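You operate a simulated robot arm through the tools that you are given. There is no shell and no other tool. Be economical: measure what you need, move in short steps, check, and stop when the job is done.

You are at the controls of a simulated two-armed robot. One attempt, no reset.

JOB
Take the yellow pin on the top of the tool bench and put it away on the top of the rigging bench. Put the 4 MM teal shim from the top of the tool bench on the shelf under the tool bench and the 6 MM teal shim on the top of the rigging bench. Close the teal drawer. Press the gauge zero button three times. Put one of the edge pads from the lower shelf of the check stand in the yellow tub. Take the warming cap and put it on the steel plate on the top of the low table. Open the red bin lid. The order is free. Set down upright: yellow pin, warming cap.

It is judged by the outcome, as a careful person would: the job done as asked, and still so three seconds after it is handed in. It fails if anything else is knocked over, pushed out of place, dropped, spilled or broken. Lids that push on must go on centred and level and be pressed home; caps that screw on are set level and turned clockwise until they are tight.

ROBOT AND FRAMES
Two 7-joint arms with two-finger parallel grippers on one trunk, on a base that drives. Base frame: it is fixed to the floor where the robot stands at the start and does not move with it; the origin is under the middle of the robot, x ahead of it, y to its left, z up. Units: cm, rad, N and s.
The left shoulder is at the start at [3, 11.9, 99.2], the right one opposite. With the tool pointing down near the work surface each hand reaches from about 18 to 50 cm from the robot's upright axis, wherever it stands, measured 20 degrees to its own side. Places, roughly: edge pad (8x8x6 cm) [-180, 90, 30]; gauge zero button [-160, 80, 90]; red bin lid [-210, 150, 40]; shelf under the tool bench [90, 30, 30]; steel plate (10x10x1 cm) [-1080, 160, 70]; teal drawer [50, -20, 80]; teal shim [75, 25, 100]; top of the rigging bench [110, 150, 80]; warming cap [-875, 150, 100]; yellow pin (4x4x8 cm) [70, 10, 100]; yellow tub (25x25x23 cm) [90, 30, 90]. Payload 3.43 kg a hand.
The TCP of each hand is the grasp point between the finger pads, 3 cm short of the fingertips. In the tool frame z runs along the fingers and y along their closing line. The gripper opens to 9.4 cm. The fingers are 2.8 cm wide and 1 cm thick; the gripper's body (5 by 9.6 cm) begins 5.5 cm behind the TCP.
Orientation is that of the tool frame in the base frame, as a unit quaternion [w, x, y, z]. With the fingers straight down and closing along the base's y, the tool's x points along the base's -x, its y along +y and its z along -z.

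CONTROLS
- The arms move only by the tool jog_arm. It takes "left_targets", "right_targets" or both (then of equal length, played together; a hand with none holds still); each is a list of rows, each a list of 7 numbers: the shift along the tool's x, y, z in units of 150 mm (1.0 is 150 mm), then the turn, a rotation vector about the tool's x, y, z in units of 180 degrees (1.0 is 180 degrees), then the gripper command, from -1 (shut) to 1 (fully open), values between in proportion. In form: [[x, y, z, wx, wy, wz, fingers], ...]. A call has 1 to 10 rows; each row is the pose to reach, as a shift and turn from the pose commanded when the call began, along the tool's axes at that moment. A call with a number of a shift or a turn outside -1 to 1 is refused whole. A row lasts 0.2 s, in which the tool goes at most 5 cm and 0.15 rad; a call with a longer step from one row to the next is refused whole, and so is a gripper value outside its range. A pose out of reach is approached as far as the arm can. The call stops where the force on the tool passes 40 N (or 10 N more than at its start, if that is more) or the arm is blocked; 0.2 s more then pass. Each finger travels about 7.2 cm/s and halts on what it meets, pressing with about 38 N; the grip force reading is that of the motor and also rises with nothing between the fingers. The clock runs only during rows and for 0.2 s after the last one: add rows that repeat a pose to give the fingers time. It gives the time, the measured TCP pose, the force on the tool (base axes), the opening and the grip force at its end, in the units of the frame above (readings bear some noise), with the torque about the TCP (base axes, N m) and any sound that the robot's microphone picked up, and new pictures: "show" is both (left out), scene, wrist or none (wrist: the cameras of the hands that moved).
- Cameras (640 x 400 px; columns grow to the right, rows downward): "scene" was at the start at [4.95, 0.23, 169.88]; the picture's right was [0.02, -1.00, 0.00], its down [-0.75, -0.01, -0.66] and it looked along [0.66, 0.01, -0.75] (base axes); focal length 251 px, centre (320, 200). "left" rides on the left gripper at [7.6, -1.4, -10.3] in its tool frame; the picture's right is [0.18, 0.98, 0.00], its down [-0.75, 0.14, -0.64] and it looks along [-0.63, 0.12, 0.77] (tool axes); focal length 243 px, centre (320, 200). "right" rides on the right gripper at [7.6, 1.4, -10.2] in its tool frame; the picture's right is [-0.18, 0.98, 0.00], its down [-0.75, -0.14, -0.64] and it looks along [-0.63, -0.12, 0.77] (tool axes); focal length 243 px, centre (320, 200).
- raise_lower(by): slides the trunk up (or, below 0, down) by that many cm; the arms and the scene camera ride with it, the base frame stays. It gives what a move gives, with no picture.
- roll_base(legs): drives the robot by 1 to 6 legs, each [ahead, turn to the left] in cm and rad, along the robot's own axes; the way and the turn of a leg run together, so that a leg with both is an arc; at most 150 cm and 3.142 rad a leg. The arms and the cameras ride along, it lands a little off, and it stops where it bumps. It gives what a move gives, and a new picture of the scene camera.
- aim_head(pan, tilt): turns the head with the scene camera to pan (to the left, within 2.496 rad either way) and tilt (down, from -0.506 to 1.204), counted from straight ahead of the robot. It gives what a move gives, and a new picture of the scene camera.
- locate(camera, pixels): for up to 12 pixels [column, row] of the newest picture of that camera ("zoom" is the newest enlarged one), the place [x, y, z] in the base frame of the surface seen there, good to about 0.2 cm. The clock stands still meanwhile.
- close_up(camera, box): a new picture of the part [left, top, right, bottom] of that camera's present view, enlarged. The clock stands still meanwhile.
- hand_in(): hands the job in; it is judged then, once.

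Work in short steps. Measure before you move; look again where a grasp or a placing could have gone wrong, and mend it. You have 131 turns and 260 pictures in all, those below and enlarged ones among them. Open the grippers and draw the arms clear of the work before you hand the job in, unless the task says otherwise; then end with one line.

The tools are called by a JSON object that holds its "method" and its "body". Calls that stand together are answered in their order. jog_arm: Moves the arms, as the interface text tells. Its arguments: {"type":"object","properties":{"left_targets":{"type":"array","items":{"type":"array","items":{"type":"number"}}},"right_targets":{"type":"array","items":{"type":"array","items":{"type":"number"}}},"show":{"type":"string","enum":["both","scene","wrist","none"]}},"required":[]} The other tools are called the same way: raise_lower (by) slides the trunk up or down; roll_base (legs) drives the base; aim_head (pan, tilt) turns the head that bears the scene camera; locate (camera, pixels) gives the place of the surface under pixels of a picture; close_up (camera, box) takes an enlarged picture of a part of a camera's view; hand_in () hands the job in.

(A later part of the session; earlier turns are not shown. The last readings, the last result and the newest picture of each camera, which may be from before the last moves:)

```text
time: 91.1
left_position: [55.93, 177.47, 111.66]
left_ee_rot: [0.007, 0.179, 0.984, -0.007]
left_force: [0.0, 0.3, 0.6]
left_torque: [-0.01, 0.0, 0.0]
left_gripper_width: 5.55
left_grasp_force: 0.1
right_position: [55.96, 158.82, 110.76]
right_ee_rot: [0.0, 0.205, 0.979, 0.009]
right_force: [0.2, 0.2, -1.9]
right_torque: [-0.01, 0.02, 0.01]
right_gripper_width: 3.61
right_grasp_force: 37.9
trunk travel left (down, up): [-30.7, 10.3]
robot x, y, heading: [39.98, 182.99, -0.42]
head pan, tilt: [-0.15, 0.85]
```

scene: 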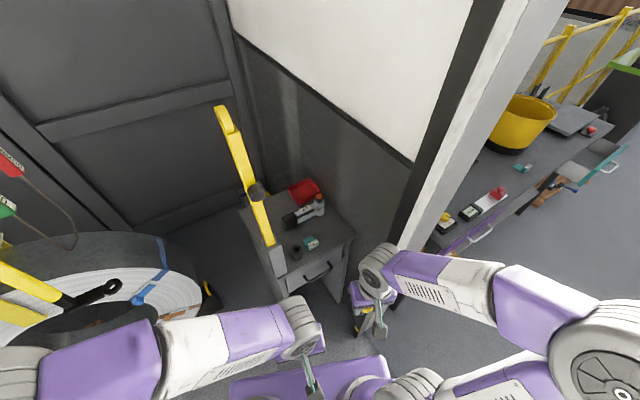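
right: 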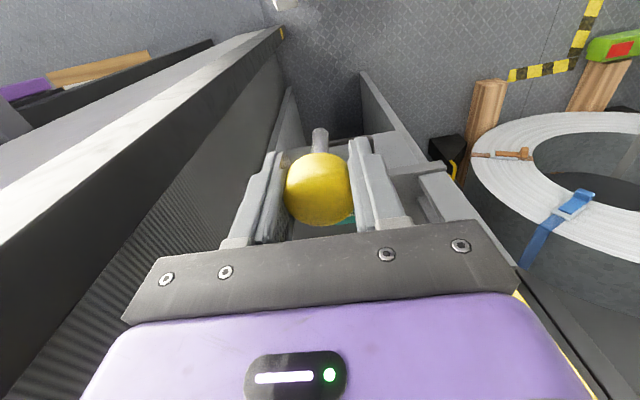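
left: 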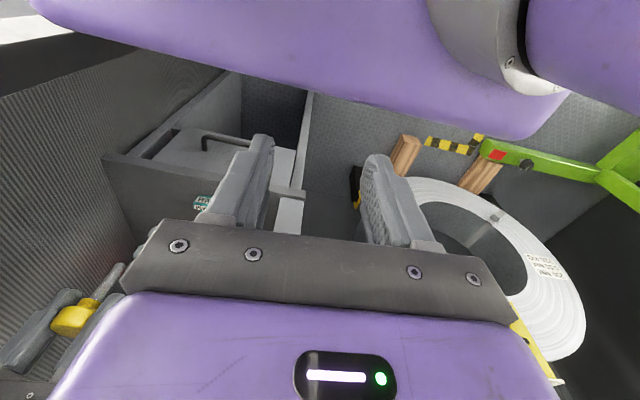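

Note: in this view the teal drawer front (605,160) looks partly open again, so my retreat must have hooked its handle; I'll re-close it on return. Now I drive 12 cm on and extend the right hand.

{"method": "roll_base", "body": {"legs": [[12, 0]]}}

{"method": "jog_arm", "body": {"right_targets": [[-0.25, 0, 0, 0, 0, 0, -1], [-0.5, 0.05, 0, 0, 0, 0, -1], [-0.75, 0.1, 0, 0, 0, 0, -1]], "show": "both"}}

```text
time: 92.3
left_position: [66.94, 172.39, 111.69]
left_ee_rot: [0.006, 0.181, 0.983, -0.006]
left_force: [0.5, 0.3, -0.1]
left_torque: [0.02, 0.03, 0.01]
left_gripper_width: 5.57
left_grasp_force: 0.0
right_position: [67.0, 153.83, 110.79]
right_ee_rot: [0.0, 0.205, 0.979, 0.009]
right_force: [0.0, -0.5, -1.1]
right_torque: [0.03, 0.0, -0.02]
right_gripper_width: 3.62
right_grasp_force: 38.2
trunk travel left (down, up): [-30.7, 10.3]
robot x, y, heading: [51.05, 177.9, -0.423]
head pan, tilt: [-0.15, 0.85]
```

scene: 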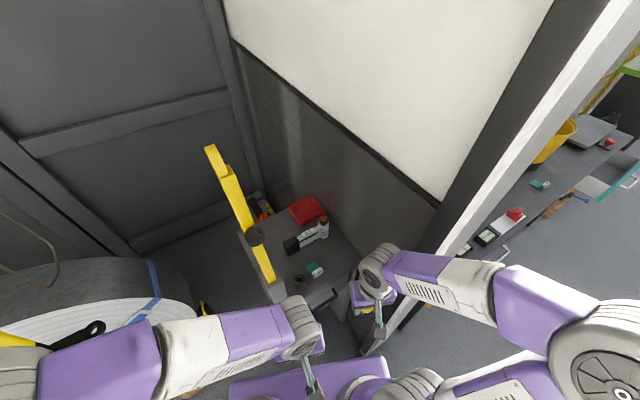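

```text
time: 93.1
left_position: [67.11, 172.33, 111.59]
left_ee_rot: [0.006, 0.18, 0.984, -0.006]
left_force: [0.2, 0.2, -0.6]
left_torque: [-0.01, 0.04, -0.01]
left_gripper_width: 5.57
left_grasp_force: 0.1
right_position: [77.91, 150.71, 110.8]
right_ee_rot: [0.001, 0.204, 0.979, 0.009]
right_force: [0.3, -0.4, -0.7]
right_torque: [0.0, 0.01, -0.01]
right_gripper_width: 3.59
right_grasp_force: 38.8
trunk travel left (down, up): [-30.7, 10.3]
robot x, y, heading: [51.34, 178.6, -0.42]
head pan, tilt: [-0.15, 0.85]
```

scene: 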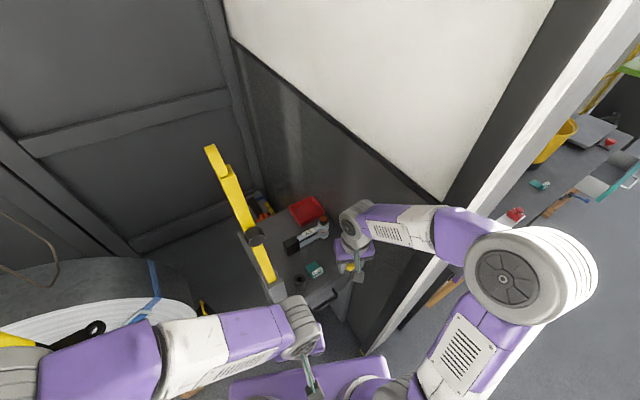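
right: 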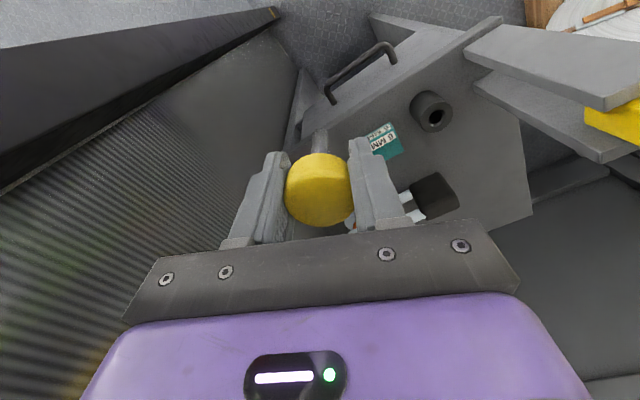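

Good clearance now. I continue to [89.3,146.5] with the 1° tilt correction, then lower to z≈97.

{"method": "jog_arm", "body": {"right_targets": [[-0.25, 0.02, 0, 0.003, 0, 0, -1], [-0.5, 0.04, 0, 0.0059, 0, 0, -1], [-0.7, 0.05, 0, 0.0059, 0, 0, -1], [-0.81, 0.05, 0.1, 0.0059, 0, 0, -1], [-0.81, 0.05, 0.35, 0.0059, 0, 0, -1], [-0.81, 0.05, 0.6, 0.0059, 0, 0, -1], [-0.81, 0.05, 0.8, 0.0059, 0, 0, -1], [-0.81, 0.05, 0.8, 0.0059, 0, 0, -1]], "show": "both"}}

```text
time: 94.9
left_position: [66.95, 172.36, 111.64]
left_ee_rot: [0.007, 0.181, 0.984, -0.006]
left_force: [-0.3, 0.2, 0.2]
left_torque: [-0.01, -0.04, 0.0]
left_gripper_width: 5.54
left_grasp_force: 0.1
right_position: [89.49, 146.66, 98.81]
right_ee_rot: [-0.001, 0.205, 0.979, 0.001]
right_force: [0.3, 0.2, -0.3]
right_torque: [0.03, -0.02, -0.05]
right_gripper_width: 3.58
right_grasp_force: 37.9
trunk travel left (down, up): [-30.7, 10.3]
robot x, y, heading: [50.85, 178.14, -0.423]
head pan, tilt: [-0.15, 0.85]
```

scene: 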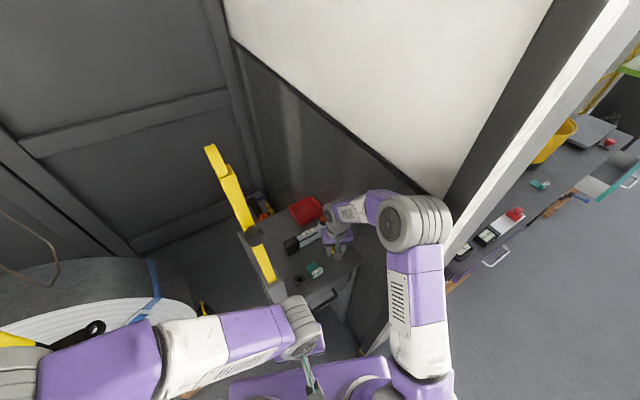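
right: 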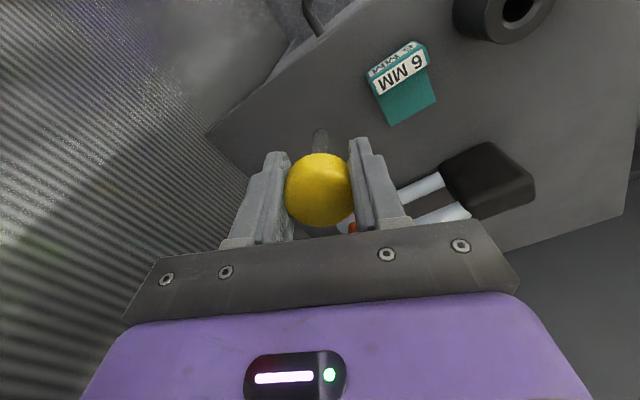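

Hand is vertical over free bench at [89.5,146.7]. I lower to z≈92.0 gently without releasing.

{"method": "jog_arm", "body": {"right_targets": [[0, 0, 0.2, 0, 0, 0, -1], [0, 0, 0.36, 0, 0, 0, -1], [0, 0, 0.42, 0, 0, 0, -1], [0, 0, 0.44, 0, 0, 0, -1], [0, 0, 0.45, 0, 0, 0, -1]], "show": "wrist"}}

{"method": "close_up", "body": {"camera": "scene", "box": [290, 220, 386, 280]}}

```text
time: 96.1
left_position: [66.89, 172.44, 111.6]
left_ee_rot: [0.007, 0.181, 0.983, -0.007]
left_force: [0.4, -0.5, -0.5]
left_torque: [0.04, 0.01, 0.04]
left_gripper_width: 5.53
left_grasp_force: 0.0
right_position: [89.5, 146.9, 92.16]
right_ee_rot: [-0.001, 0.204, 0.979, 0.001]
right_force: [0.7, 0.8, 0.1]
right_torque: [-0.02, 0.03, 0.01]
right_gripper_width: 3.64
right_grasp_force: 38.1
trunk travel left (down, up): [-30.7, 10.3]
robot x, y, heading: [51.18, 178.09, -0.421]
head pan, tilt: [-0.15, 0.85]
```

right: 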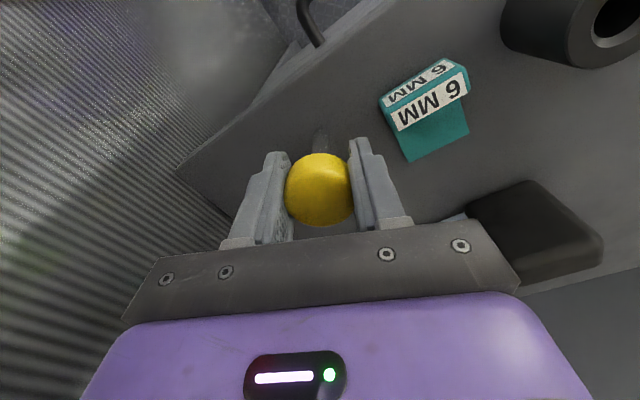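

```text
6.67 times, centred on (338, 250) of scene
```

zoom: 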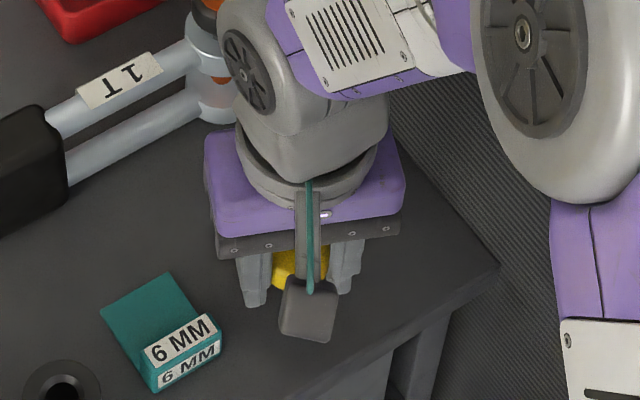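

Still no contact force at z 92.16. I creep down 3 mm more.

{"method": "jog_arm", "body": {"right_targets": [[0, 0, 0.007, 0, 0, 0, -1], [0, 0, 0.014, 0, 0, 0, -1], [0, 0, 0.014, 0, 0, 0, -1]], "show": "none"}}

```text
time: 96.9
left_position: [66.77, 172.38, 111.73]
left_ee_rot: [0.006, 0.181, 0.983, -0.007]
left_force: [0.7, -0.2, 0.1]
left_torque: [-0.02, 0.0, -0.01]
left_gripper_width: 5.55
left_grasp_force: 0.1
right_position: [89.41, 146.83, 91.89]
right_ee_rot: [0.0, 0.205, 0.979, 0.0]
right_force: [0.3, 0.5, 10.5]
right_torque: [-0.08, -0.03, -0.01]
right_gripper_width: 3.6
right_grasp_force: 37.6
trunk travel left (down, up): [-30.7, 10.3]
robot x, y, heading: [51.1, 178.58, -0.425]
head pan, tilt: [-0.15, 0.85]
```

Contact (10.5 N). I relieve it by about 0.7 mm, then open slowly.

{"method": "jog_arm", "body": {"right_targets": [[0, 0, -0.004, 0, 0, 0, -1], [0, 0, -0.004, 0, 0, 0, -0.22], [0, 0, -0.004, 0, 0, 0, -0.15], [0, 0, -0.004, 0, 0, 0, -0.05], [0, 0, -0.004, 0, 0, 0, 0.05], [0, 0, -0.004, 0, 0, 0, 0.1], [0, 0, -0.004, 0, 0, 0, 0.1]], "show": "wrist"}}

{"method": "jog_arm", "body": {"right_targets": [[0, 0, -0.07, 0, 0, 0, 0.1], [0, 0, -0.2, 0, 0, 0, 0.1], [0, 0, -0.4, 0, 0, 0, 0.1], [0, 0, -0.6, 0, 0, 0, 0.1], [0, 0, -0.9, 0, 0, 0, 0.1]], "show": "both"}}

```text
time: 98.5
left_position: [66.89, 172.42, 111.69]
left_ee_rot: [0.006, 0.181, 0.984, -0.007]
left_force: [0.0, -0.4, -0.5]
left_torque: [0.03, 0.01, -0.01]
left_gripper_width: 5.55
left_grasp_force: 0.0
right_position: [89.36, 146.83, 91.77]
right_ee_rot: [-0.002, 0.204, 0.979, 0.0]
right_force: [-0.4, 0.2, -0.2]
right_torque: [0.02, -0.02, 0.02]
right_gripper_width: 5.15
right_grasp_force: 0.1
trunk travel left (down, up): [-30.7, 10.3]
robot x, y, heading: [51.22, 178.47, -0.422]
head pan, tilt: [-0.15, 0.85]
```

right: 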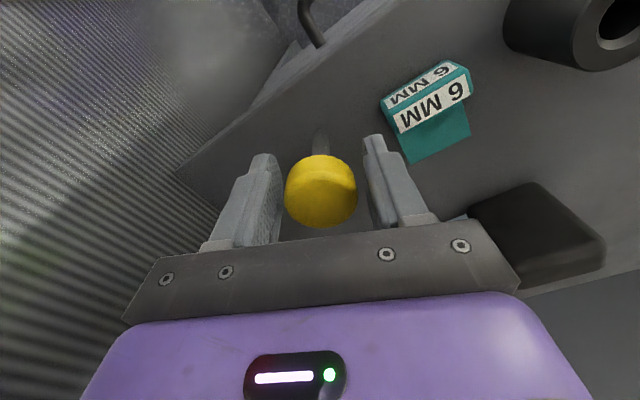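

```text
time: 99.7
left_position: [66.79, 172.37, 111.6]
left_ee_rot: [0.007, 0.181, 0.984, -0.006]
left_force: [0.2, 0.6, 0.1]
left_torque: [-0.02, 0.01, -0.06]
left_gripper_width: 5.56
left_grasp_force: 0.0
right_position: [89.07, 146.93, 105.47]
right_ee_rot: [-0.002, 0.205, 0.979, 0.0]
right_force: [0.4, 0.1, 0.0]
right_torque: [0.02, -0.01, -0.01]
right_gripper_width: 5.18
right_grasp_force: 0.1
trunk travel left (down, up): [-30.7, 10.3]
robot x, y, heading: [51.35, 178.08, -0.422]
head pan, tilt: [-0.15, 0.85]
```

scene: 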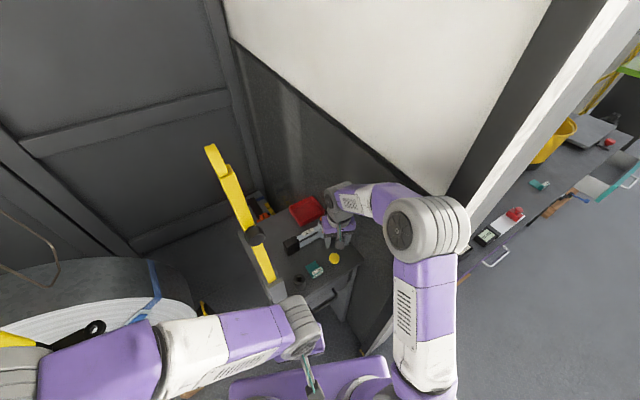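
right: 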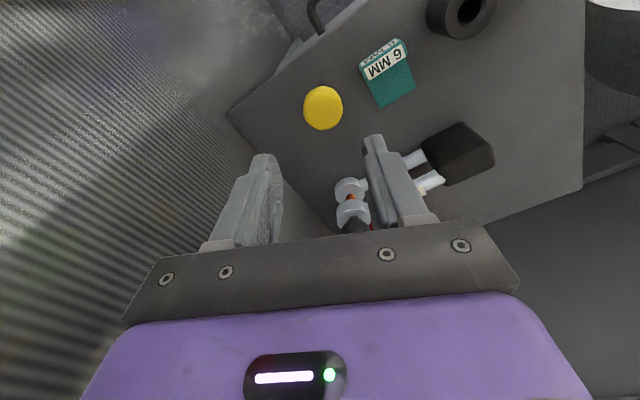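

The pin stands upright and free. I draw the right hand up and back, then back out along my heading.

{"method": "jog_arm", "body": {"right_targets": [[0, 0, -0.3, 0, 0, 0, 0.1], [0.25, 0, -0.4, 0, 0, 0, 0.1], [0.5, 0, -0.4, 0, 0, 0, 0.1], [0.75, 0, -0.4, 0, 0, 0, 0.1], [1.0, 0, -0.4, 0, 0, 0, 0.1]], "show": "none"}}

{"method": "roll_base", "body": {"legs": [[-60, 0]]}}

{"method": "aim_head", "body": {"pan": 2.45, "tilt": 0.5}}

```text
time: 100.9
left_position: [66.8, 172.35, 111.69]
left_ee_rot: [0.008, 0.181, 0.983, -0.005]
left_force: [0.4, -0.5, -0.3]
left_torque: [0.02, 0.0, 0.04]
left_gripper_width: 5.59
left_grasp_force: 0.1
right_position: [75.4, 152.63, 111.53]
right_ee_rot: [-0.001, 0.205, 0.979, 0.0]
right_force: [0.1, -0.1, 1.1]
right_torque: [0.0, -0.02, 0.02]
right_gripper_width: 5.18
right_grasp_force: 0.1
trunk travel left (down, up): [-30.7, 10.3]
robot x, y, heading: [51.2, 178.15, -0.424]
head pan, tilt: [-0.15, 0.85]
```

```text
time: 104.3
left_position: [12.18, 196.87, 111.67]
left_ee_rot: [0.007, 0.18, 0.984, -0.007]
left_force: [0.6, 0.0, 0.2]
left_torque: [0.0, -0.02, -0.03]
left_gripper_width: 5.55
left_grasp_force: 0.0
right_position: [20.78, 177.03, 111.5]
right_ee_rot: [-0.001, 0.204, 0.979, 0.001]
right_force: [0.0, -0.3, -0.1]
right_torque: [-0.03, -0.03, 0.01]
right_gripper_width: 5.17
right_grasp_force: 0.1
trunk travel left (down, up): [-30.7, 10.3]
robot x, y, heading: [-3.67, 202.52, -0.414]
head pan, tilt: [-0.15, 0.85]
```

scene: 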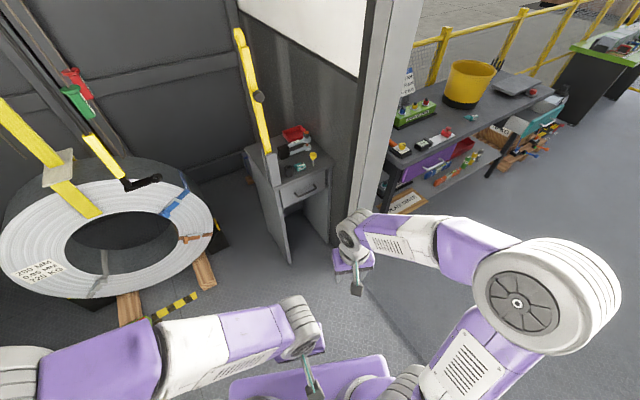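

```text
time: 106.7
left_position: [12.28, 196.74, 111.58]
left_ee_rot: [0.007, 0.18, 0.984, -0.006]
left_force: [-0.5, -0.6, -0.1]
left_torque: [0.02, -0.02, 0.0]
left_gripper_width: 5.57
left_grasp_force: 0.0
right_position: [20.9, 177.09, 111.47]
right_ee_rot: [-0.001, 0.203, 0.979, 0.001]
right_force: [-0.9, 0.5, 0.2]
right_torque: [-0.03, -0.02, 0.0]
right_gripper_width: 5.14
right_grasp_force: 0.1
trunk travel left (down, up): [-30.7, 10.3]
robot x, y, heading: [-3.4, 202.14, -0.418]
head pan, tilt: [2.45, 0.499]
```

scene: 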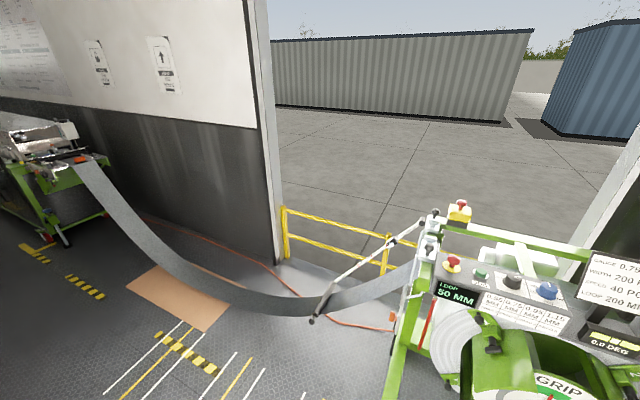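

I turn right toward the check stand area (-160,80), drive 70 cm and look.

{"method": "roll_base", "body": {"legs": [[0, -2.03], [70, 0]]}}

{"method": "aim_head", "body": {"pan": -0.3, "tilt": 0.4}}

```text
time: 115.4
left_position: [-70.26, 146.45, 111.71]
left_ee_rot: [-0.002, 0.931, 0.366, -0.01]
left_force: [0.5, -0.3, 0.3]
left_torque: [-0.02, 0.0, 0.01]
left_gripper_width: 5.55
left_grasp_force: 0.0
right_position: [-91.74, 147.43, 111.48]
right_ee_rot: [-0.001, 0.939, 0.343, 0.002]
right_force: [-0.7, -0.2, 0.0]
right_torque: [-0.01, 0.0, -0.02]
right_gripper_width: 5.16
right_grasp_force: 0.2
trunk travel left (down, up): [-30.7, 10.3]
robot x, y, heading: [-58.17, 157.85, -2.448]
head pan, tilt: [2.45, 0.499]
```

scene: 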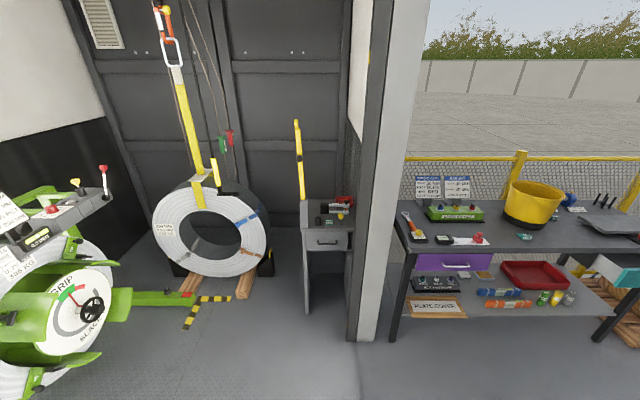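

```text
time: 117.8
left_position: [-70.17, 146.3, 111.85]
left_ee_rot: [-0.002, 0.931, 0.366, -0.01]
left_force: [-0.3, -0.7, 0.0]
left_torque: [0.0, -0.01, 0.0]
left_gripper_width: 5.56
left_grasp_force: 0.1
right_position: [-91.76, 147.5, 111.44]
right_ee_rot: [-0.001, 0.939, 0.343, 0.002]
right_force: [-1.8, 0.6, 0.1]
right_torque: [-0.04, 0.0, 0.04]
right_gripper_width: 5.16
right_grasp_force: 0.0
trunk travel left (down, up): [-30.7, 10.3]
robot x, y, heading: [-57.98, 158.39, -2.455]
head pan, tilt: [-0.3, 0.4]
```

scene: 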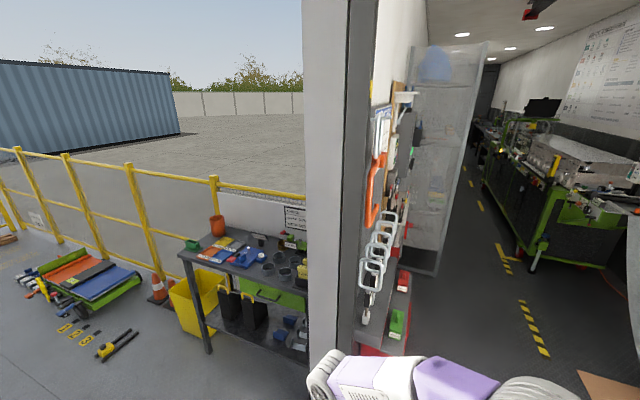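

Check stand is the dark bench at (250,280); a red thing at (385,345) is past the pillar near (-210,150). I measure these.

{"method": "locate", "body": {"camera": "scene", "pixels": [[190, 262], [305, 295], [245, 265], [208, 350], [300, 360], [275, 340], [330, 330], [345, 340], [385, 350], [405, 300], [290, 240], [480, 300]]}}

{"method": "close_up", "body": {"camera": "scene", "box": [170, 200, 330, 300]}}

{"method": "close_up", "body": {"camera": "scene", "box": [170, 270, 330, 370]}}

{"method": "close_up", "body": {"camera": "scene", "box": [340, 260, 500, 360]}}

```text
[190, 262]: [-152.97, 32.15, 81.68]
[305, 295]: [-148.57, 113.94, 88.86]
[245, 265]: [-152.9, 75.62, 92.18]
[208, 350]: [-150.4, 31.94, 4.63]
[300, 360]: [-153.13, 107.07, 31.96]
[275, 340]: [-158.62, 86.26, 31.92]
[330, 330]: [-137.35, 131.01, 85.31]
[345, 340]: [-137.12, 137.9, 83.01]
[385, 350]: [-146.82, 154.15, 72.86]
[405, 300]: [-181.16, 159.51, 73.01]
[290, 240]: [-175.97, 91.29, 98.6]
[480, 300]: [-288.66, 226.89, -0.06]
```

```text
4.00 times, centred on (250, 250) of scene
```

zoom: 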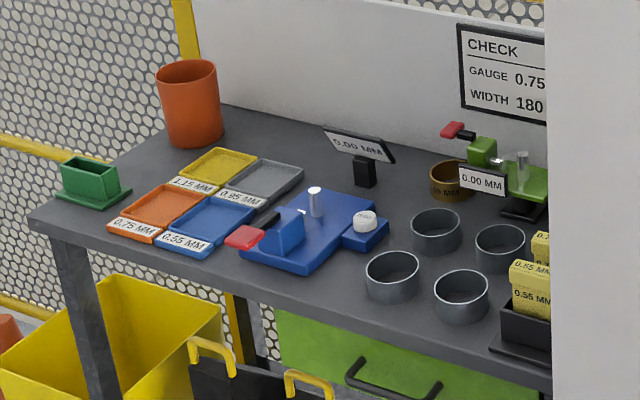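

```text
4.00 times, centred on (250, 320) of scene
```

zoom: 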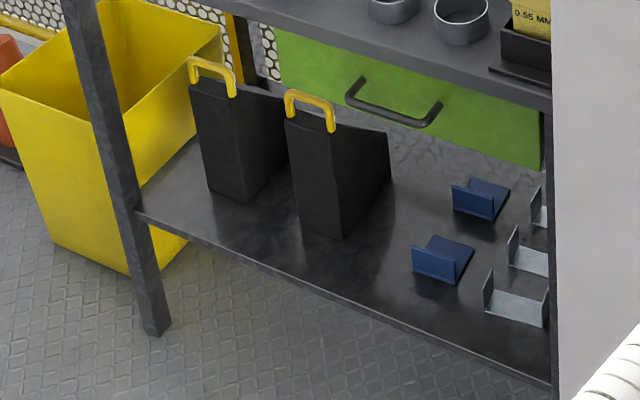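

```text
4.00 times, centred on (420, 310) of scene
```

zoom: 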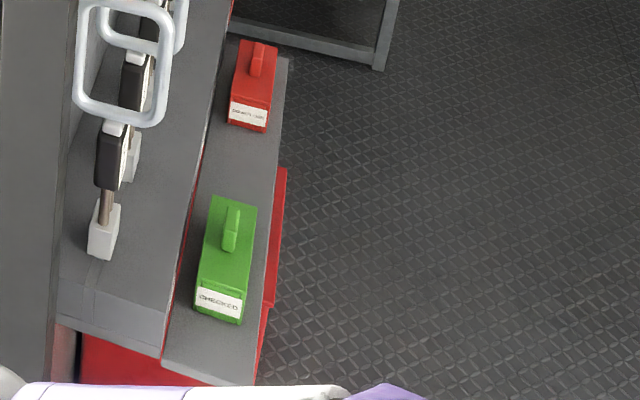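

The blue fixture's white button near [-153,75.6,92] is the gauge zero; the blue angle pieces on the lower shelf (z≈32) are the edge pads. I drive to face the stand from x≈-95.

{"method": "roll_base", "body": {"legs": [[0, 0.72], [72, 0], [0, -1.407], [20, 0]]}}

{"method": "aim_head", "body": {"pan": 0.0, "tilt": 0.75}}

```text
time: 121.2
left_position: [-60.87, 132.38, 111.86]
left_ee_rot: [0.004, 0.739, 0.673, -0.013]
left_force: [0.0, 1.1, -1.2]
left_torque: [-0.01, -0.02, -0.01]
left_gripper_width: 5.52
left_grasp_force: 0.1
right_position: [-77.53, 118.96, 111.84]
right_ee_rot: [0.003, 0.756, 0.654, -0.003]
right_force: [0.4, -0.2, 0.0]
right_torque: [-0.02, -0.01, -0.01]
right_gripper_width: 5.19
right_grasp_force: 0.1
trunk travel left (down, up): [-30.7, 10.3]
robot x, y, heading: [-59.55, 148.38, -1.722]
head pan, tilt: [-0.3, 0.4]
stopped in leg 2: the robot was blocked; the commanded pose is now the measured one
```

scene: 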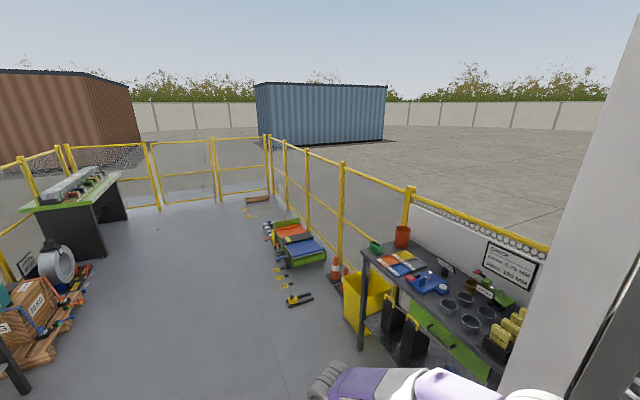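

```text
time: 122.0
left_position: [-61.3, 133.22, 111.97]
left_ee_rot: [0.009, 0.74, 0.673, -0.014]
left_force: [0.3, 0.7, 0.6]
left_torque: [-0.01, 0.0, -0.01]
left_gripper_width: 5.54
left_grasp_force: 0.0
right_position: [-78.1, 119.88, 111.96]
right_ee_rot: [0.006, 0.755, 0.655, -0.003]
right_force: [-1.2, -0.5, 0.9]
right_torque: [-0.01, -0.03, -0.04]
right_gripper_width: 5.17
right_grasp_force: 0.0
trunk travel left (down, up): [-30.7, 10.3]
robot x, y, heading: [-59.53, 148.24, -1.722]
head pan, tilt: [0.0, 0.75]
```

scene: 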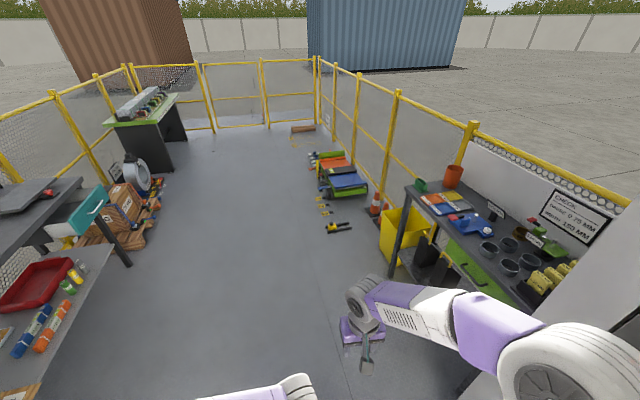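

The base was blocked after 10 cm. I look right and left to find what it or an arm touches.

{"method": "aim_head", "body": {"pan": -1.0, "tilt": 0.8}}

{"method": "aim_head", "body": {"pan": 1.2, "tilt": 0.9}}

```text
time: 123.3
left_position: [-58.9, 132.37, 111.78]
left_ee_rot: [-0.002, 0.739, 0.673, -0.019]
left_force: [-0.8, 0.4, 0.8]
left_torque: [-0.04, 0.03, -0.01]
left_gripper_width: 5.56
left_grasp_force: 0.1
right_position: [-75.6, 118.83, 112.0]
right_ee_rot: [-0.005, 0.756, 0.655, -0.009]
right_force: [0.2, 0.0, -0.2]
right_torque: [-0.02, 0.03, 0.02]
right_gripper_width: 5.17
right_grasp_force: 0.0
trunk travel left (down, up): [-30.7, 10.3]
robot x, y, heading: [-59.49, 148.35, -1.724]
head pan, tilt: [-1.0, 0.799]
```

scene: 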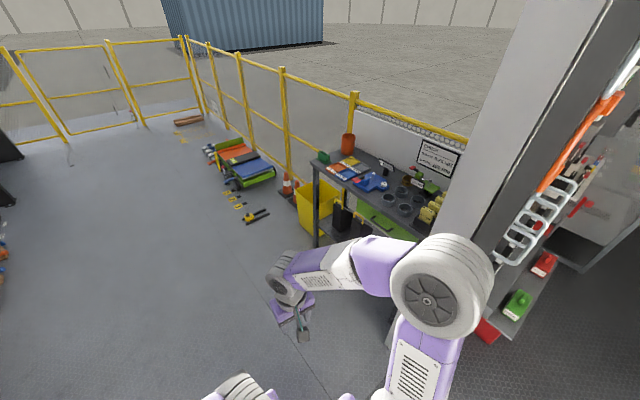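

```text
time: 125.4
left_position: [-61.31, 133.85, 112.03]
left_ee_rot: [0.011, 0.739, 0.673, -0.015]
left_force: [-0.2, 0.8, 0.7]
left_torque: [-0.03, 0.01, 0.01]
left_gripper_width: 5.54
left_grasp_force: 0.0
right_position: [-78.17, 120.35, 112.05]
right_ee_rot: [0.009, 0.756, 0.655, -0.005]
right_force: [0.4, 0.4, -0.1]
right_torque: [0.05, 0.01, 0.03]
right_gripper_width: 5.14
right_grasp_force: 0.0
trunk travel left (down, up): [-30.7, 10.3]
robot x, y, heading: [-59.76, 147.83, -1.725]
head pan, tilt: [1.201, 0.901]
```

scene: 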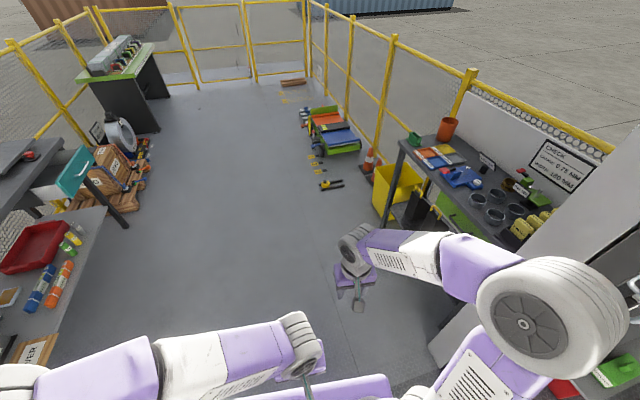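

The last picture doesn't fit a pan of 1.2; I take a fresh frame to check whether the head actually turned.

{"method": "close_up", "body": {"camera": "scene", "box": [0, 0, 640, 400]}}

{"method": "close_up", "body": {"camera": "left", "box": [0, 0, 640, 400]}}

{"method": "close_up", "body": {"camera": "right", "box": [0, 0, 640, 400]}}

```text
1.00 times, centred on (320, 200) of scene (not enlarged: the box is as wide or as high as the picture)
```

zoom: 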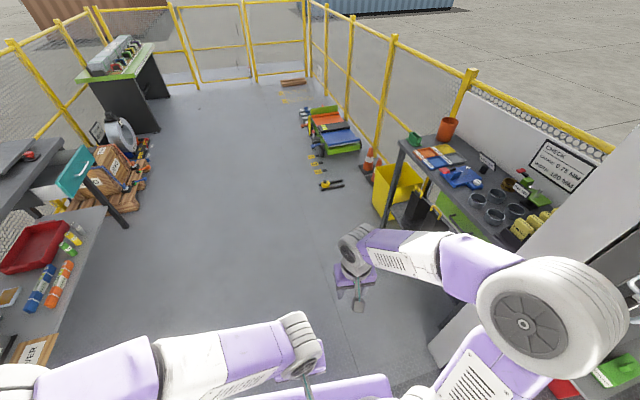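

```text
1.00 times, centred on (320, 200) of left (not enlarged: the box is as wide or as high as the picture)
```

zoom: 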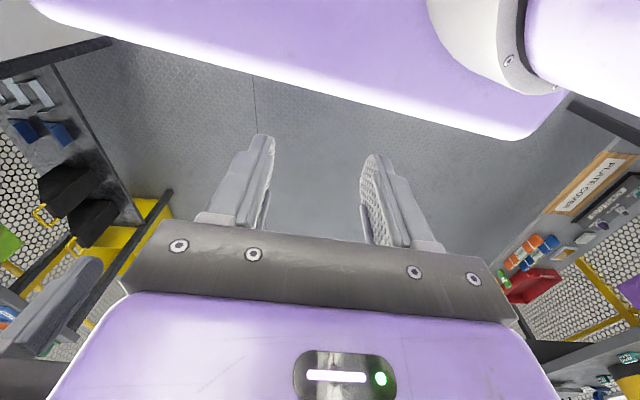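

```text
1.00 times, centred on (320, 200) of right (not enlarged: the box is as wide or as high as the picture)
```

zoom: 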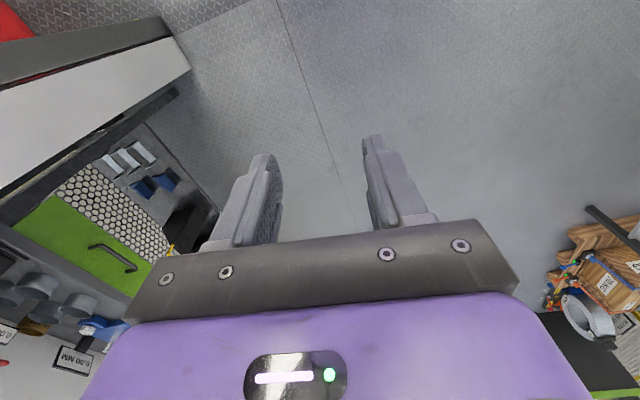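

The head is being held by something overhead, likely the orange hanging lifting beam/hook seen earlier from the roof. I lower the trunk to clear it and look up.

{"method": "raise_lower", "body": {"by": -25}}

{"method": "aim_head", "body": {"pan": 0.0, "tilt": -0.4}}

```text
time: 128.0
left_position: [-61.01, 133.39, 87.1]
left_ee_rot: [0.011, 0.739, 0.673, -0.017]
left_force: [0.0, 0.8, 0.1]
left_torque: [0.01, 0.03, 0.0]
left_gripper_width: 5.54
left_grasp_force: 0.2
right_position: [-77.64, 119.87, 87.09]
right_ee_rot: [0.008, 0.756, 0.654, -0.006]
right_force: [-0.2, -0.4, 0.6]
right_torque: [-0.01, -0.01, -0.01]
right_gripper_width: 5.16
right_grasp_force: 0.2
trunk travel left (down, up): [-5.7, 35.3]
robot x, y, heading: [-59.66, 148.38, -1.725]
head pan, tilt: [1.201, 0.901]
```

```text
time: 129.4
left_position: [-60.9, 131.49, 86.68]
left_ee_rot: [0.002, 0.74, 0.673, -0.009]
left_force: [0.2, -0.1, -0.5]
left_torque: [-0.02, 0.04, 0.02]
left_gripper_width: 5.53
left_grasp_force: 0.0
right_position: [-77.74, 118.02, 86.52]
right_ee_rot: [-0.001, 0.756, 0.655, 0.0]
right_force: [-0.5, 0.3, 0.2]
right_torque: [0.01, 0.05, 0.0]
right_gripper_width: 5.14
right_grasp_force: 0.0
trunk travel left (down, up): [-5.7, 35.3]
robot x, y, heading: [-59.62, 148.58, -1.715]
head pan, tilt: [0.0, -0.4]
```

scene: 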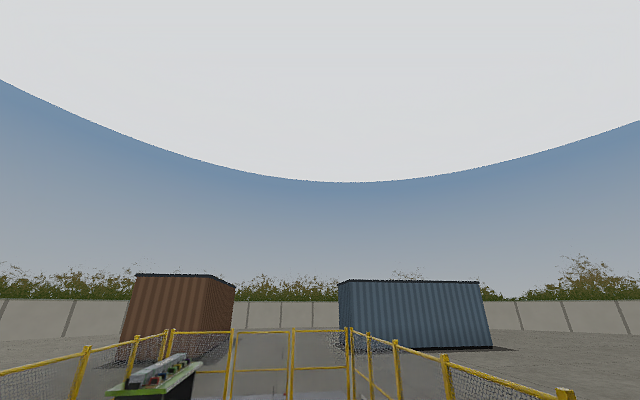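

I look up and behind to find the hanging object.

{"method": "aim_head", "body": {"pan": -1.5, "tilt": -0.2}}

{"method": "aim_head", "body": {"pan": 2.4, "tilt": -0.2}}

```text
time: 131.0
left_position: [-60.97, 131.46, 86.67]
left_ee_rot: [0.002, 0.74, 0.673, -0.009]
left_force: [-0.1, -0.5, -0.2]
left_torque: [-0.02, 0.01, -0.02]
left_gripper_width: 5.53
left_grasp_force: 0.1
right_position: [-77.82, 117.97, 86.55]
right_ee_rot: [-0.002, 0.756, 0.655, 0.001]
right_force: [0.1, -0.5, -0.8]
right_torque: [-0.03, -0.01, 0.03]
right_gripper_width: 5.17
right_grasp_force: 0.1
trunk travel left (down, up): [-5.7, 35.3]
robot x, y, heading: [-59.6, 148.38, -1.722]
head pan, tilt: [-1.499, -0.201]
```

scene: 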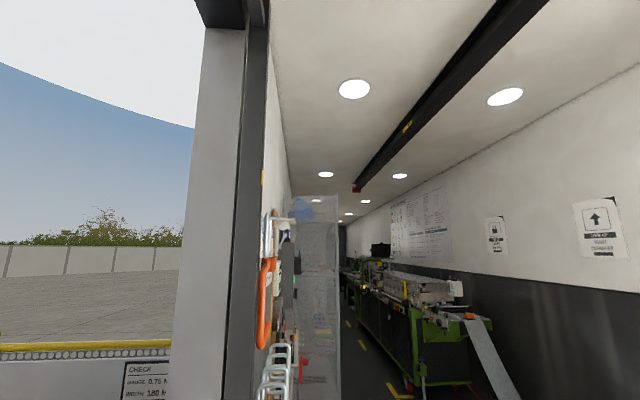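

```text
time: 134.2
left_position: [-60.92, 131.56, 86.78]
left_ee_rot: [0.001, 0.739, 0.673, -0.009]
left_force: [0.3, -0.6, -0.4]
left_torque: [-0.02, -0.02, 0.02]
left_gripper_width: 5.58
left_grasp_force: 0.0
right_position: [-77.73, 117.93, 86.46]
right_ee_rot: [-0.002, 0.756, 0.655, 0.001]
right_force: [-0.4, 0.2, -0.1]
right_torque: [0.0, 0.04, -0.02]
right_gripper_width: 5.15
right_grasp_force: 0.1
trunk travel left (down, up): [-5.7, 35.3]
robot x, y, heading: [-59.26, 147.89, -1.717]
head pan, tilt: [2.4, -0.201]
```

scene: 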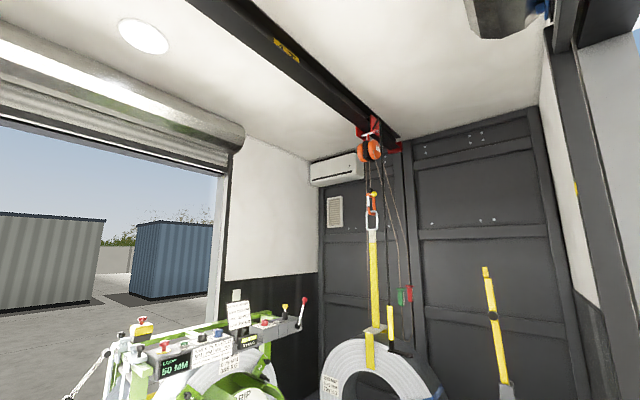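

A grey object hangs at the top right (490,15). I measure it.

{"method": "locate", "body": {"camera": "scene", "pixels": [[490, 20], [480, 35], [530, 25], [475, 5], [545, 5], [570, 45], [565, 10]]}}

{"method": "aim_head", "body": {"pan": 1.7, "tilt": -0.45}}

```text
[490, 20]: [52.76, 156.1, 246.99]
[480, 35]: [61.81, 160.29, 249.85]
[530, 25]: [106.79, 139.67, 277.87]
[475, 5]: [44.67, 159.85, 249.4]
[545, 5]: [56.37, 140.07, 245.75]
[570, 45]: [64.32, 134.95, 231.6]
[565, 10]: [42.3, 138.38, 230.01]
```

```text
time: 135.3
left_position: [-60.92, 131.6, 86.59]
left_ee_rot: [0.001, 0.74, 0.673, -0.01]
left_force: [0.2, 0.2, 0.7]
left_torque: [0.0, 0.0, -0.03]
left_gripper_width: 5.54
left_grasp_force: 0.0
right_position: [-77.77, 117.93, 86.46]
right_ee_rot: [-0.001, 0.756, 0.655, 0.001]
right_force: [0.7, 0.2, 0.6]
right_torque: [-0.01, -0.03, -0.01]
right_gripper_width: 5.16
right_grasp_force: 0.0
trunk travel left (down, up): [-5.7, 35.3]
robot x, y, heading: [-59.82, 148.17, -1.722]
head pan, tilt: [1.7, -0.45]
```

scene: 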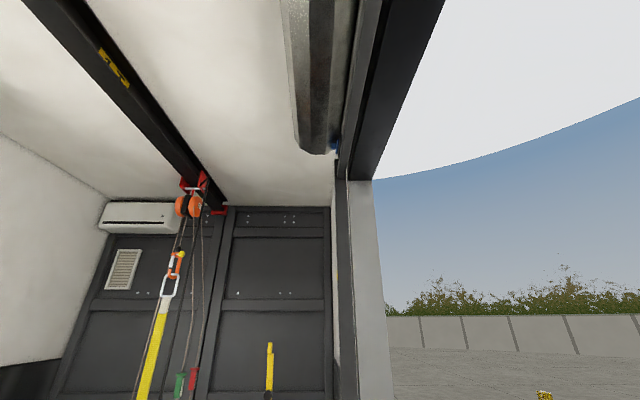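

Headers are at z≥230, so nothing hangs at head height here; the head turns freely now. I test driving on 20 cm.

{"method": "roll_base", "body": {"legs": [[20, 0]]}}

{"method": "aim_head", "body": {"pan": 0.9, "tilt": 0.9}}

```text
time: 136.9
left_position: [-63.96, 111.6, 86.74]
left_ee_rot: [0.002, 0.74, 0.672, -0.01]
left_force: [-0.6, -0.9, -0.1]
left_torque: [0.0, 0.0, -0.03]
left_gripper_width: 5.57
left_grasp_force: 0.0
right_position: [-80.87, 98.08, 86.5]
right_ee_rot: [-0.001, 0.756, 0.654, 0.001]
right_force: [-0.5, -0.2, -0.1]
right_torque: [-0.04, 0.02, 0.02]
right_gripper_width: 5.15
right_grasp_force: 0.1
trunk travel left (down, up): [-5.7, 35.3]
robot x, y, heading: [-62.5, 128.22, -1.723]
head pan, tilt: [1.7, -0.45]
```

scene: 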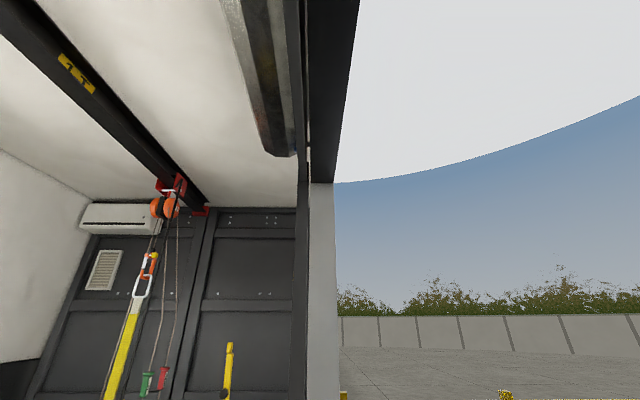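

```text
time: 138.4
left_position: [-63.92, 111.67, 86.74]
left_ee_rot: [0.001, 0.74, 0.673, -0.009]
left_force: [0.1, 0.2, -0.1]
left_torque: [-0.01, 0.03, 0.02]
left_gripper_width: 5.58
left_grasp_force: 0.0
right_position: [-80.71, 98.1, 86.55]
right_ee_rot: [-0.001, 0.757, 0.653, 0.001]
right_force: [0.4, -0.5, 0.0]
right_torque: [0.0, -0.02, 0.01]
right_gripper_width: 5.14
right_grasp_force: 0.0
trunk travel left (down, up): [-5.7, 35.3]
robot x, y, heading: [-62.68, 128.0, -1.721]
head pan, tilt: [0.901, 0.901]
```

scene: 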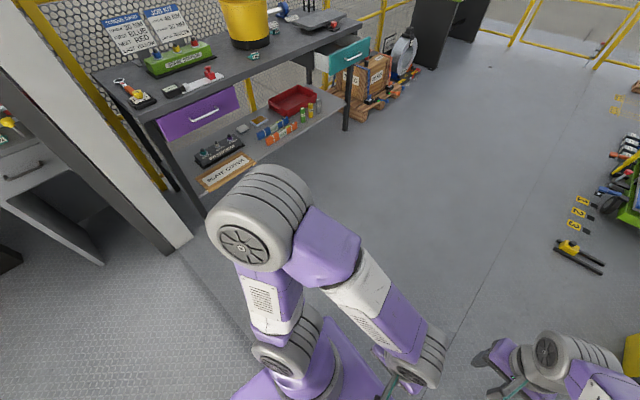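

The base drives freely with the trunk lower. I continue to the check stand, facing it.

{"method": "roll_base", "body": {"legs": [[40, 0], [0, -1.42], [18, 0]]}}

{"method": "aim_head", "body": {"pan": 0.0, "tilt": 0.7}}

```text
time: 145.6
left_position: [-103.59, 88.31, 86.59]
left_ee_rot: [-0.006, 1.0, 0.014, -0.008]
left_force: [-0.9, 0.3, 0.0]
left_torque: [-0.02, -0.01, 0.01]
left_gripper_width: 5.54
left_grasp_force: 0.0
right_position: [-119.11, 103.31, 86.57]
right_ee_rot: [0.0, 1.0, -0.01, 0.002]
right_force: [0.2, 0.1, -0.2]
right_torque: [-0.01, -0.01, 0.01]
right_gripper_width: 5.14
right_grasp_force: 0.1
trunk travel left (down, up): [-5.7, 35.3]
robot x, y, heading: [-86.97, 88.51, 3.115]
head pan, tilt: [0.901, 0.901]
```

scene: 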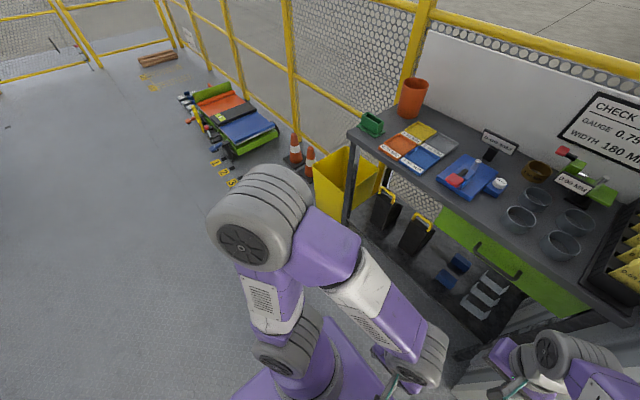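

```text
time: 146.8
left_position: [-103.58, 88.31, 86.67]
left_ee_rot: [-0.004, 1.0, 0.014, -0.008]
left_force: [0.5, 0.3, 0.1]
left_torque: [-0.03, -0.01, 0.01]
left_gripper_width: 5.55
left_grasp_force: 0.0
right_position: [-119.06, 103.24, 86.48]
right_ee_rot: [0.0, 1.0, -0.011, 0.001]
right_force: [0.9, 0.0, 0.3]
right_torque: [0.01, 0.03, -0.01]
right_gripper_width: 5.18
right_grasp_force: 0.1
trunk travel left (down, up): [-5.7, 35.3]
robot x, y, heading: [-86.75, 88.83, 3.117]
head pan, tilt: [0.0, 0.7]
```

scene: 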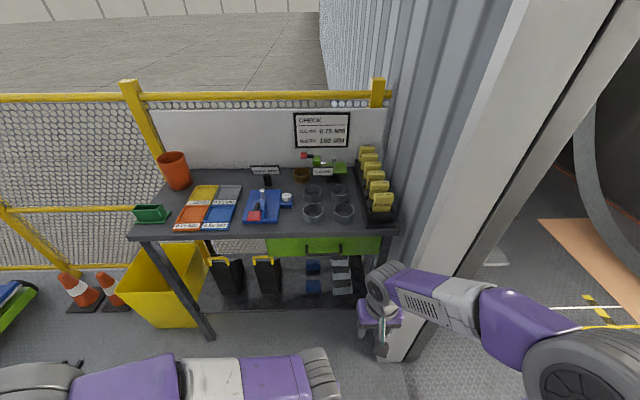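

The stand is in full view: button at (286,200), edge pads at (312,268) and (312,285). I zoom and measure.

{"method": "close_up", "body": {"camera": "scene", "box": [230, 160, 326, 220]}}

{"method": "locate", "body": {"camera": "zoom", "pixels": [[370, 250], [370, 240], [390, 265], [220, 250], [150, 350], [200, 390], [560, 330], [230, 50], [480, 90], [345, 290]]}}

{"method": "close_up", "body": {"camera": "scene", "box": [272, 240, 368, 300]}}

{"method": "locate", "body": {"camera": "scene", "pixels": [[312, 262], [312, 270], [312, 280], [312, 291], [305, 285], [320, 285], [267, 285], [300, 303], [340, 290], [260, 233], [395, 330], [372, 250]]}}

```text
6.67 times, centred on (278, 190) of scene
```

zoom: 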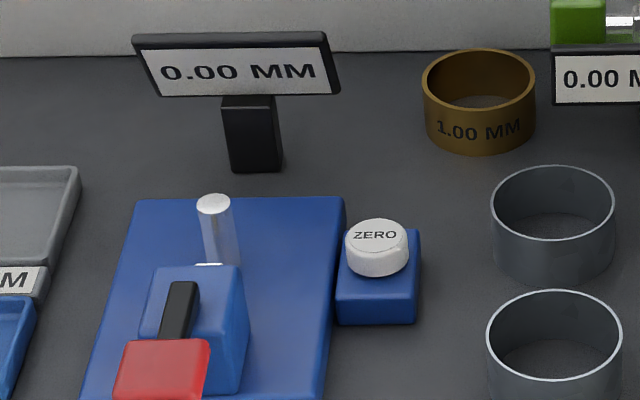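

```text
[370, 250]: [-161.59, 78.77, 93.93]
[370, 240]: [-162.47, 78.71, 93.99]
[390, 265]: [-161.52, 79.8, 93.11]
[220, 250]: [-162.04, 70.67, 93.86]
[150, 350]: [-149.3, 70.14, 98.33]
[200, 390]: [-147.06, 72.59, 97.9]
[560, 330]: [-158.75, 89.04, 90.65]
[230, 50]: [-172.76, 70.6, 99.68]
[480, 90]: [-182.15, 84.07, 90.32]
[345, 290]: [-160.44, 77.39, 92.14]
```

```text
6.67 times, centred on (320, 270) of scene
```

zoom: 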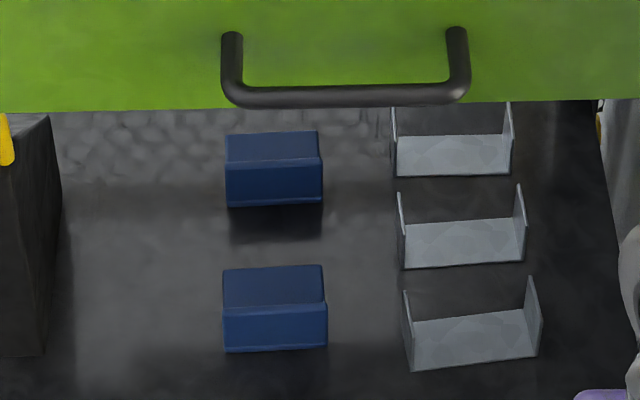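

```text
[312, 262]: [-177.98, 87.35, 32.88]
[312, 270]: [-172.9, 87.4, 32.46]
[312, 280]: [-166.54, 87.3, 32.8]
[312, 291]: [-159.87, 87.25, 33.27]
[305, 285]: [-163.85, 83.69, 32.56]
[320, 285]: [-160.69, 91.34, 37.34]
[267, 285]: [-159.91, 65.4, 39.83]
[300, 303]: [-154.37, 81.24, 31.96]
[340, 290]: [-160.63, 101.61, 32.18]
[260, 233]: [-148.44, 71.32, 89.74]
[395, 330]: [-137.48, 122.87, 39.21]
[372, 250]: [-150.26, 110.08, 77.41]
```

Button centre ≈ [-161.9,78.7,94]; nearest pad's upright flange spans y≈83.4–91.4 at x≈-160, z 32–38. I raise the trunk and come in at y≈80.

{"method": "raise_lower", "body": {"by": 20}}

{"method": "roll_base", "body": {"legs": [[0, 0.36], [24, 0], [0, -0.335], [5, 0]]}}

```text
time: 148.9
left_position: [-103.63, 88.21, 106.68]
left_ee_rot: [-0.005, 1.0, 0.014, -0.009]
left_force: [0.6, 0.2, 0.4]
left_torque: [0.01, -0.04, 0.0]
left_gripper_width: 5.57
left_grasp_force: 0.1
right_position: [-119.12, 103.39, 106.5]
right_ee_rot: [-0.001, 1.0, -0.01, 0.002]
right_force: [-0.1, -0.2, -0.9]
right_torque: [-0.04, -0.02, -0.02]
right_gripper_width: 5.17
right_grasp_force: 0.1
trunk travel left (down, up): [-25.7, 15.3]
robot x, y, heading: [-86.86, 89.42, 3.109]
head pan, tilt: [0.0, 0.7]
```

```text
time: 153.4
left_position: [-131.52, 79.88, 106.57]
left_ee_rot: [-0.005, 0.999, 0.031, -0.006]
left_force: [-1.0, -1.0, -0.6]
left_torque: [-0.01, -0.05, 0.04]
left_gripper_width: 5.55
left_grasp_force: 0.0
right_position: [-147.42, 94.24, 106.48]
right_ee_rot: [-0.001, 1.0, 0.006, 0.002]
right_force: [-0.3, -0.1, -0.1]
right_torque: [0.03, -0.01, 0.01]
right_gripper_width: 5.16
right_grasp_force: 0.1
trunk travel left (down, up): [-25.7, 15.3]
robot x, y, heading: [-114.66, 81.59, -3.131]
head pan, tilt: [0.0, 0.7]
```

scene: 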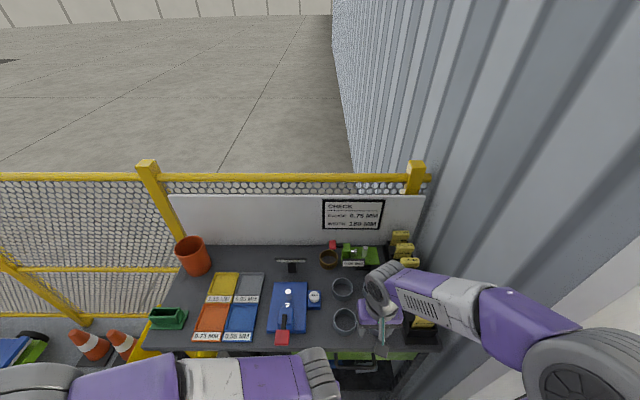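

The right hand is nearer ([-147,94]); I use it with closed fingers for the button, moving over [-161.9,78.7].

{"method": "jog_arm", "body": {"right_targets": [[-0.2, 0.2, 0, 0, 0, 0, 0], [-0.4, 0.4, 0, 0, 0, 0, -0.5], [-0.6, 0.6, 0, 0, 0, 0, -1], [-0.8, 0.8, 0, 0, 0, 0, -1], [-0.97, 0.97, 0, 0, 0, 0, -1], [-0.97, 0.97, 0, 0, 0, 0, -1]], "show": "both"}}

```text
time: 154.8
left_position: [-131.24, 79.98, 106.67]
left_ee_rot: [-0.004, 0.999, 0.032, -0.008]
left_force: [1.0, 0.0, -0.4]
left_torque: [-0.02, 0.03, 0.01]
left_gripper_width: 5.58
left_grasp_force: 0.1
right_position: [-161.3, 79.46, 106.45]
right_ee_rot: [0.0, 1.0, 0.007, 0.001]
right_force: [0.2, 0.1, -0.2]
right_torque: [0.03, 0.01, 0.0]
right_gripper_width: 0.0
right_grasp_force: 32.9
trunk travel left (down, up): [-25.7, 15.3]
robot x, y, heading: [-114.41, 81.01, -3.132]
head pan, tilt: [0.0, 0.7]
```

scene: 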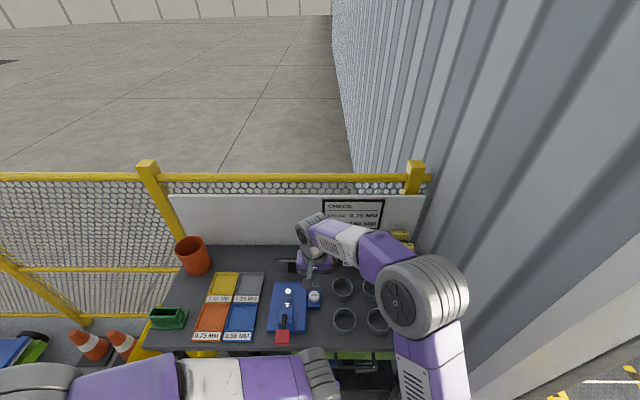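
right: 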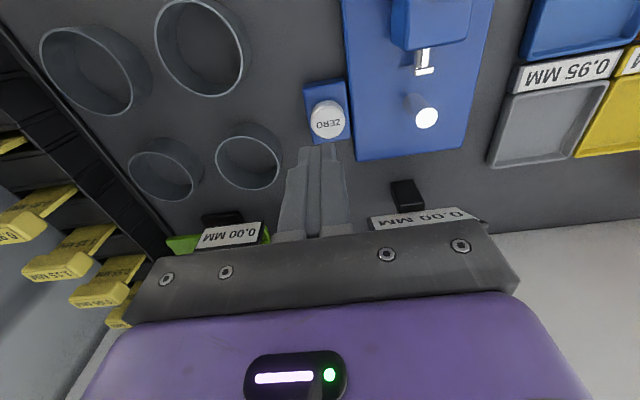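

{"method": "locate", "body": {"camera": "right", "pixels": [[327, 117], [312, 117], [344, 117], [327, 103], [327, 134], [420, 110], [407, 190]]}}

```text
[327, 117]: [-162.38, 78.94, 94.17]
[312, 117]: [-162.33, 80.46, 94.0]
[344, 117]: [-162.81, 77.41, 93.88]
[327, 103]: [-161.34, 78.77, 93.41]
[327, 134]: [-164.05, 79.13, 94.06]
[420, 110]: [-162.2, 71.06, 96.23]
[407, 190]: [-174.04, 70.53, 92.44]
```

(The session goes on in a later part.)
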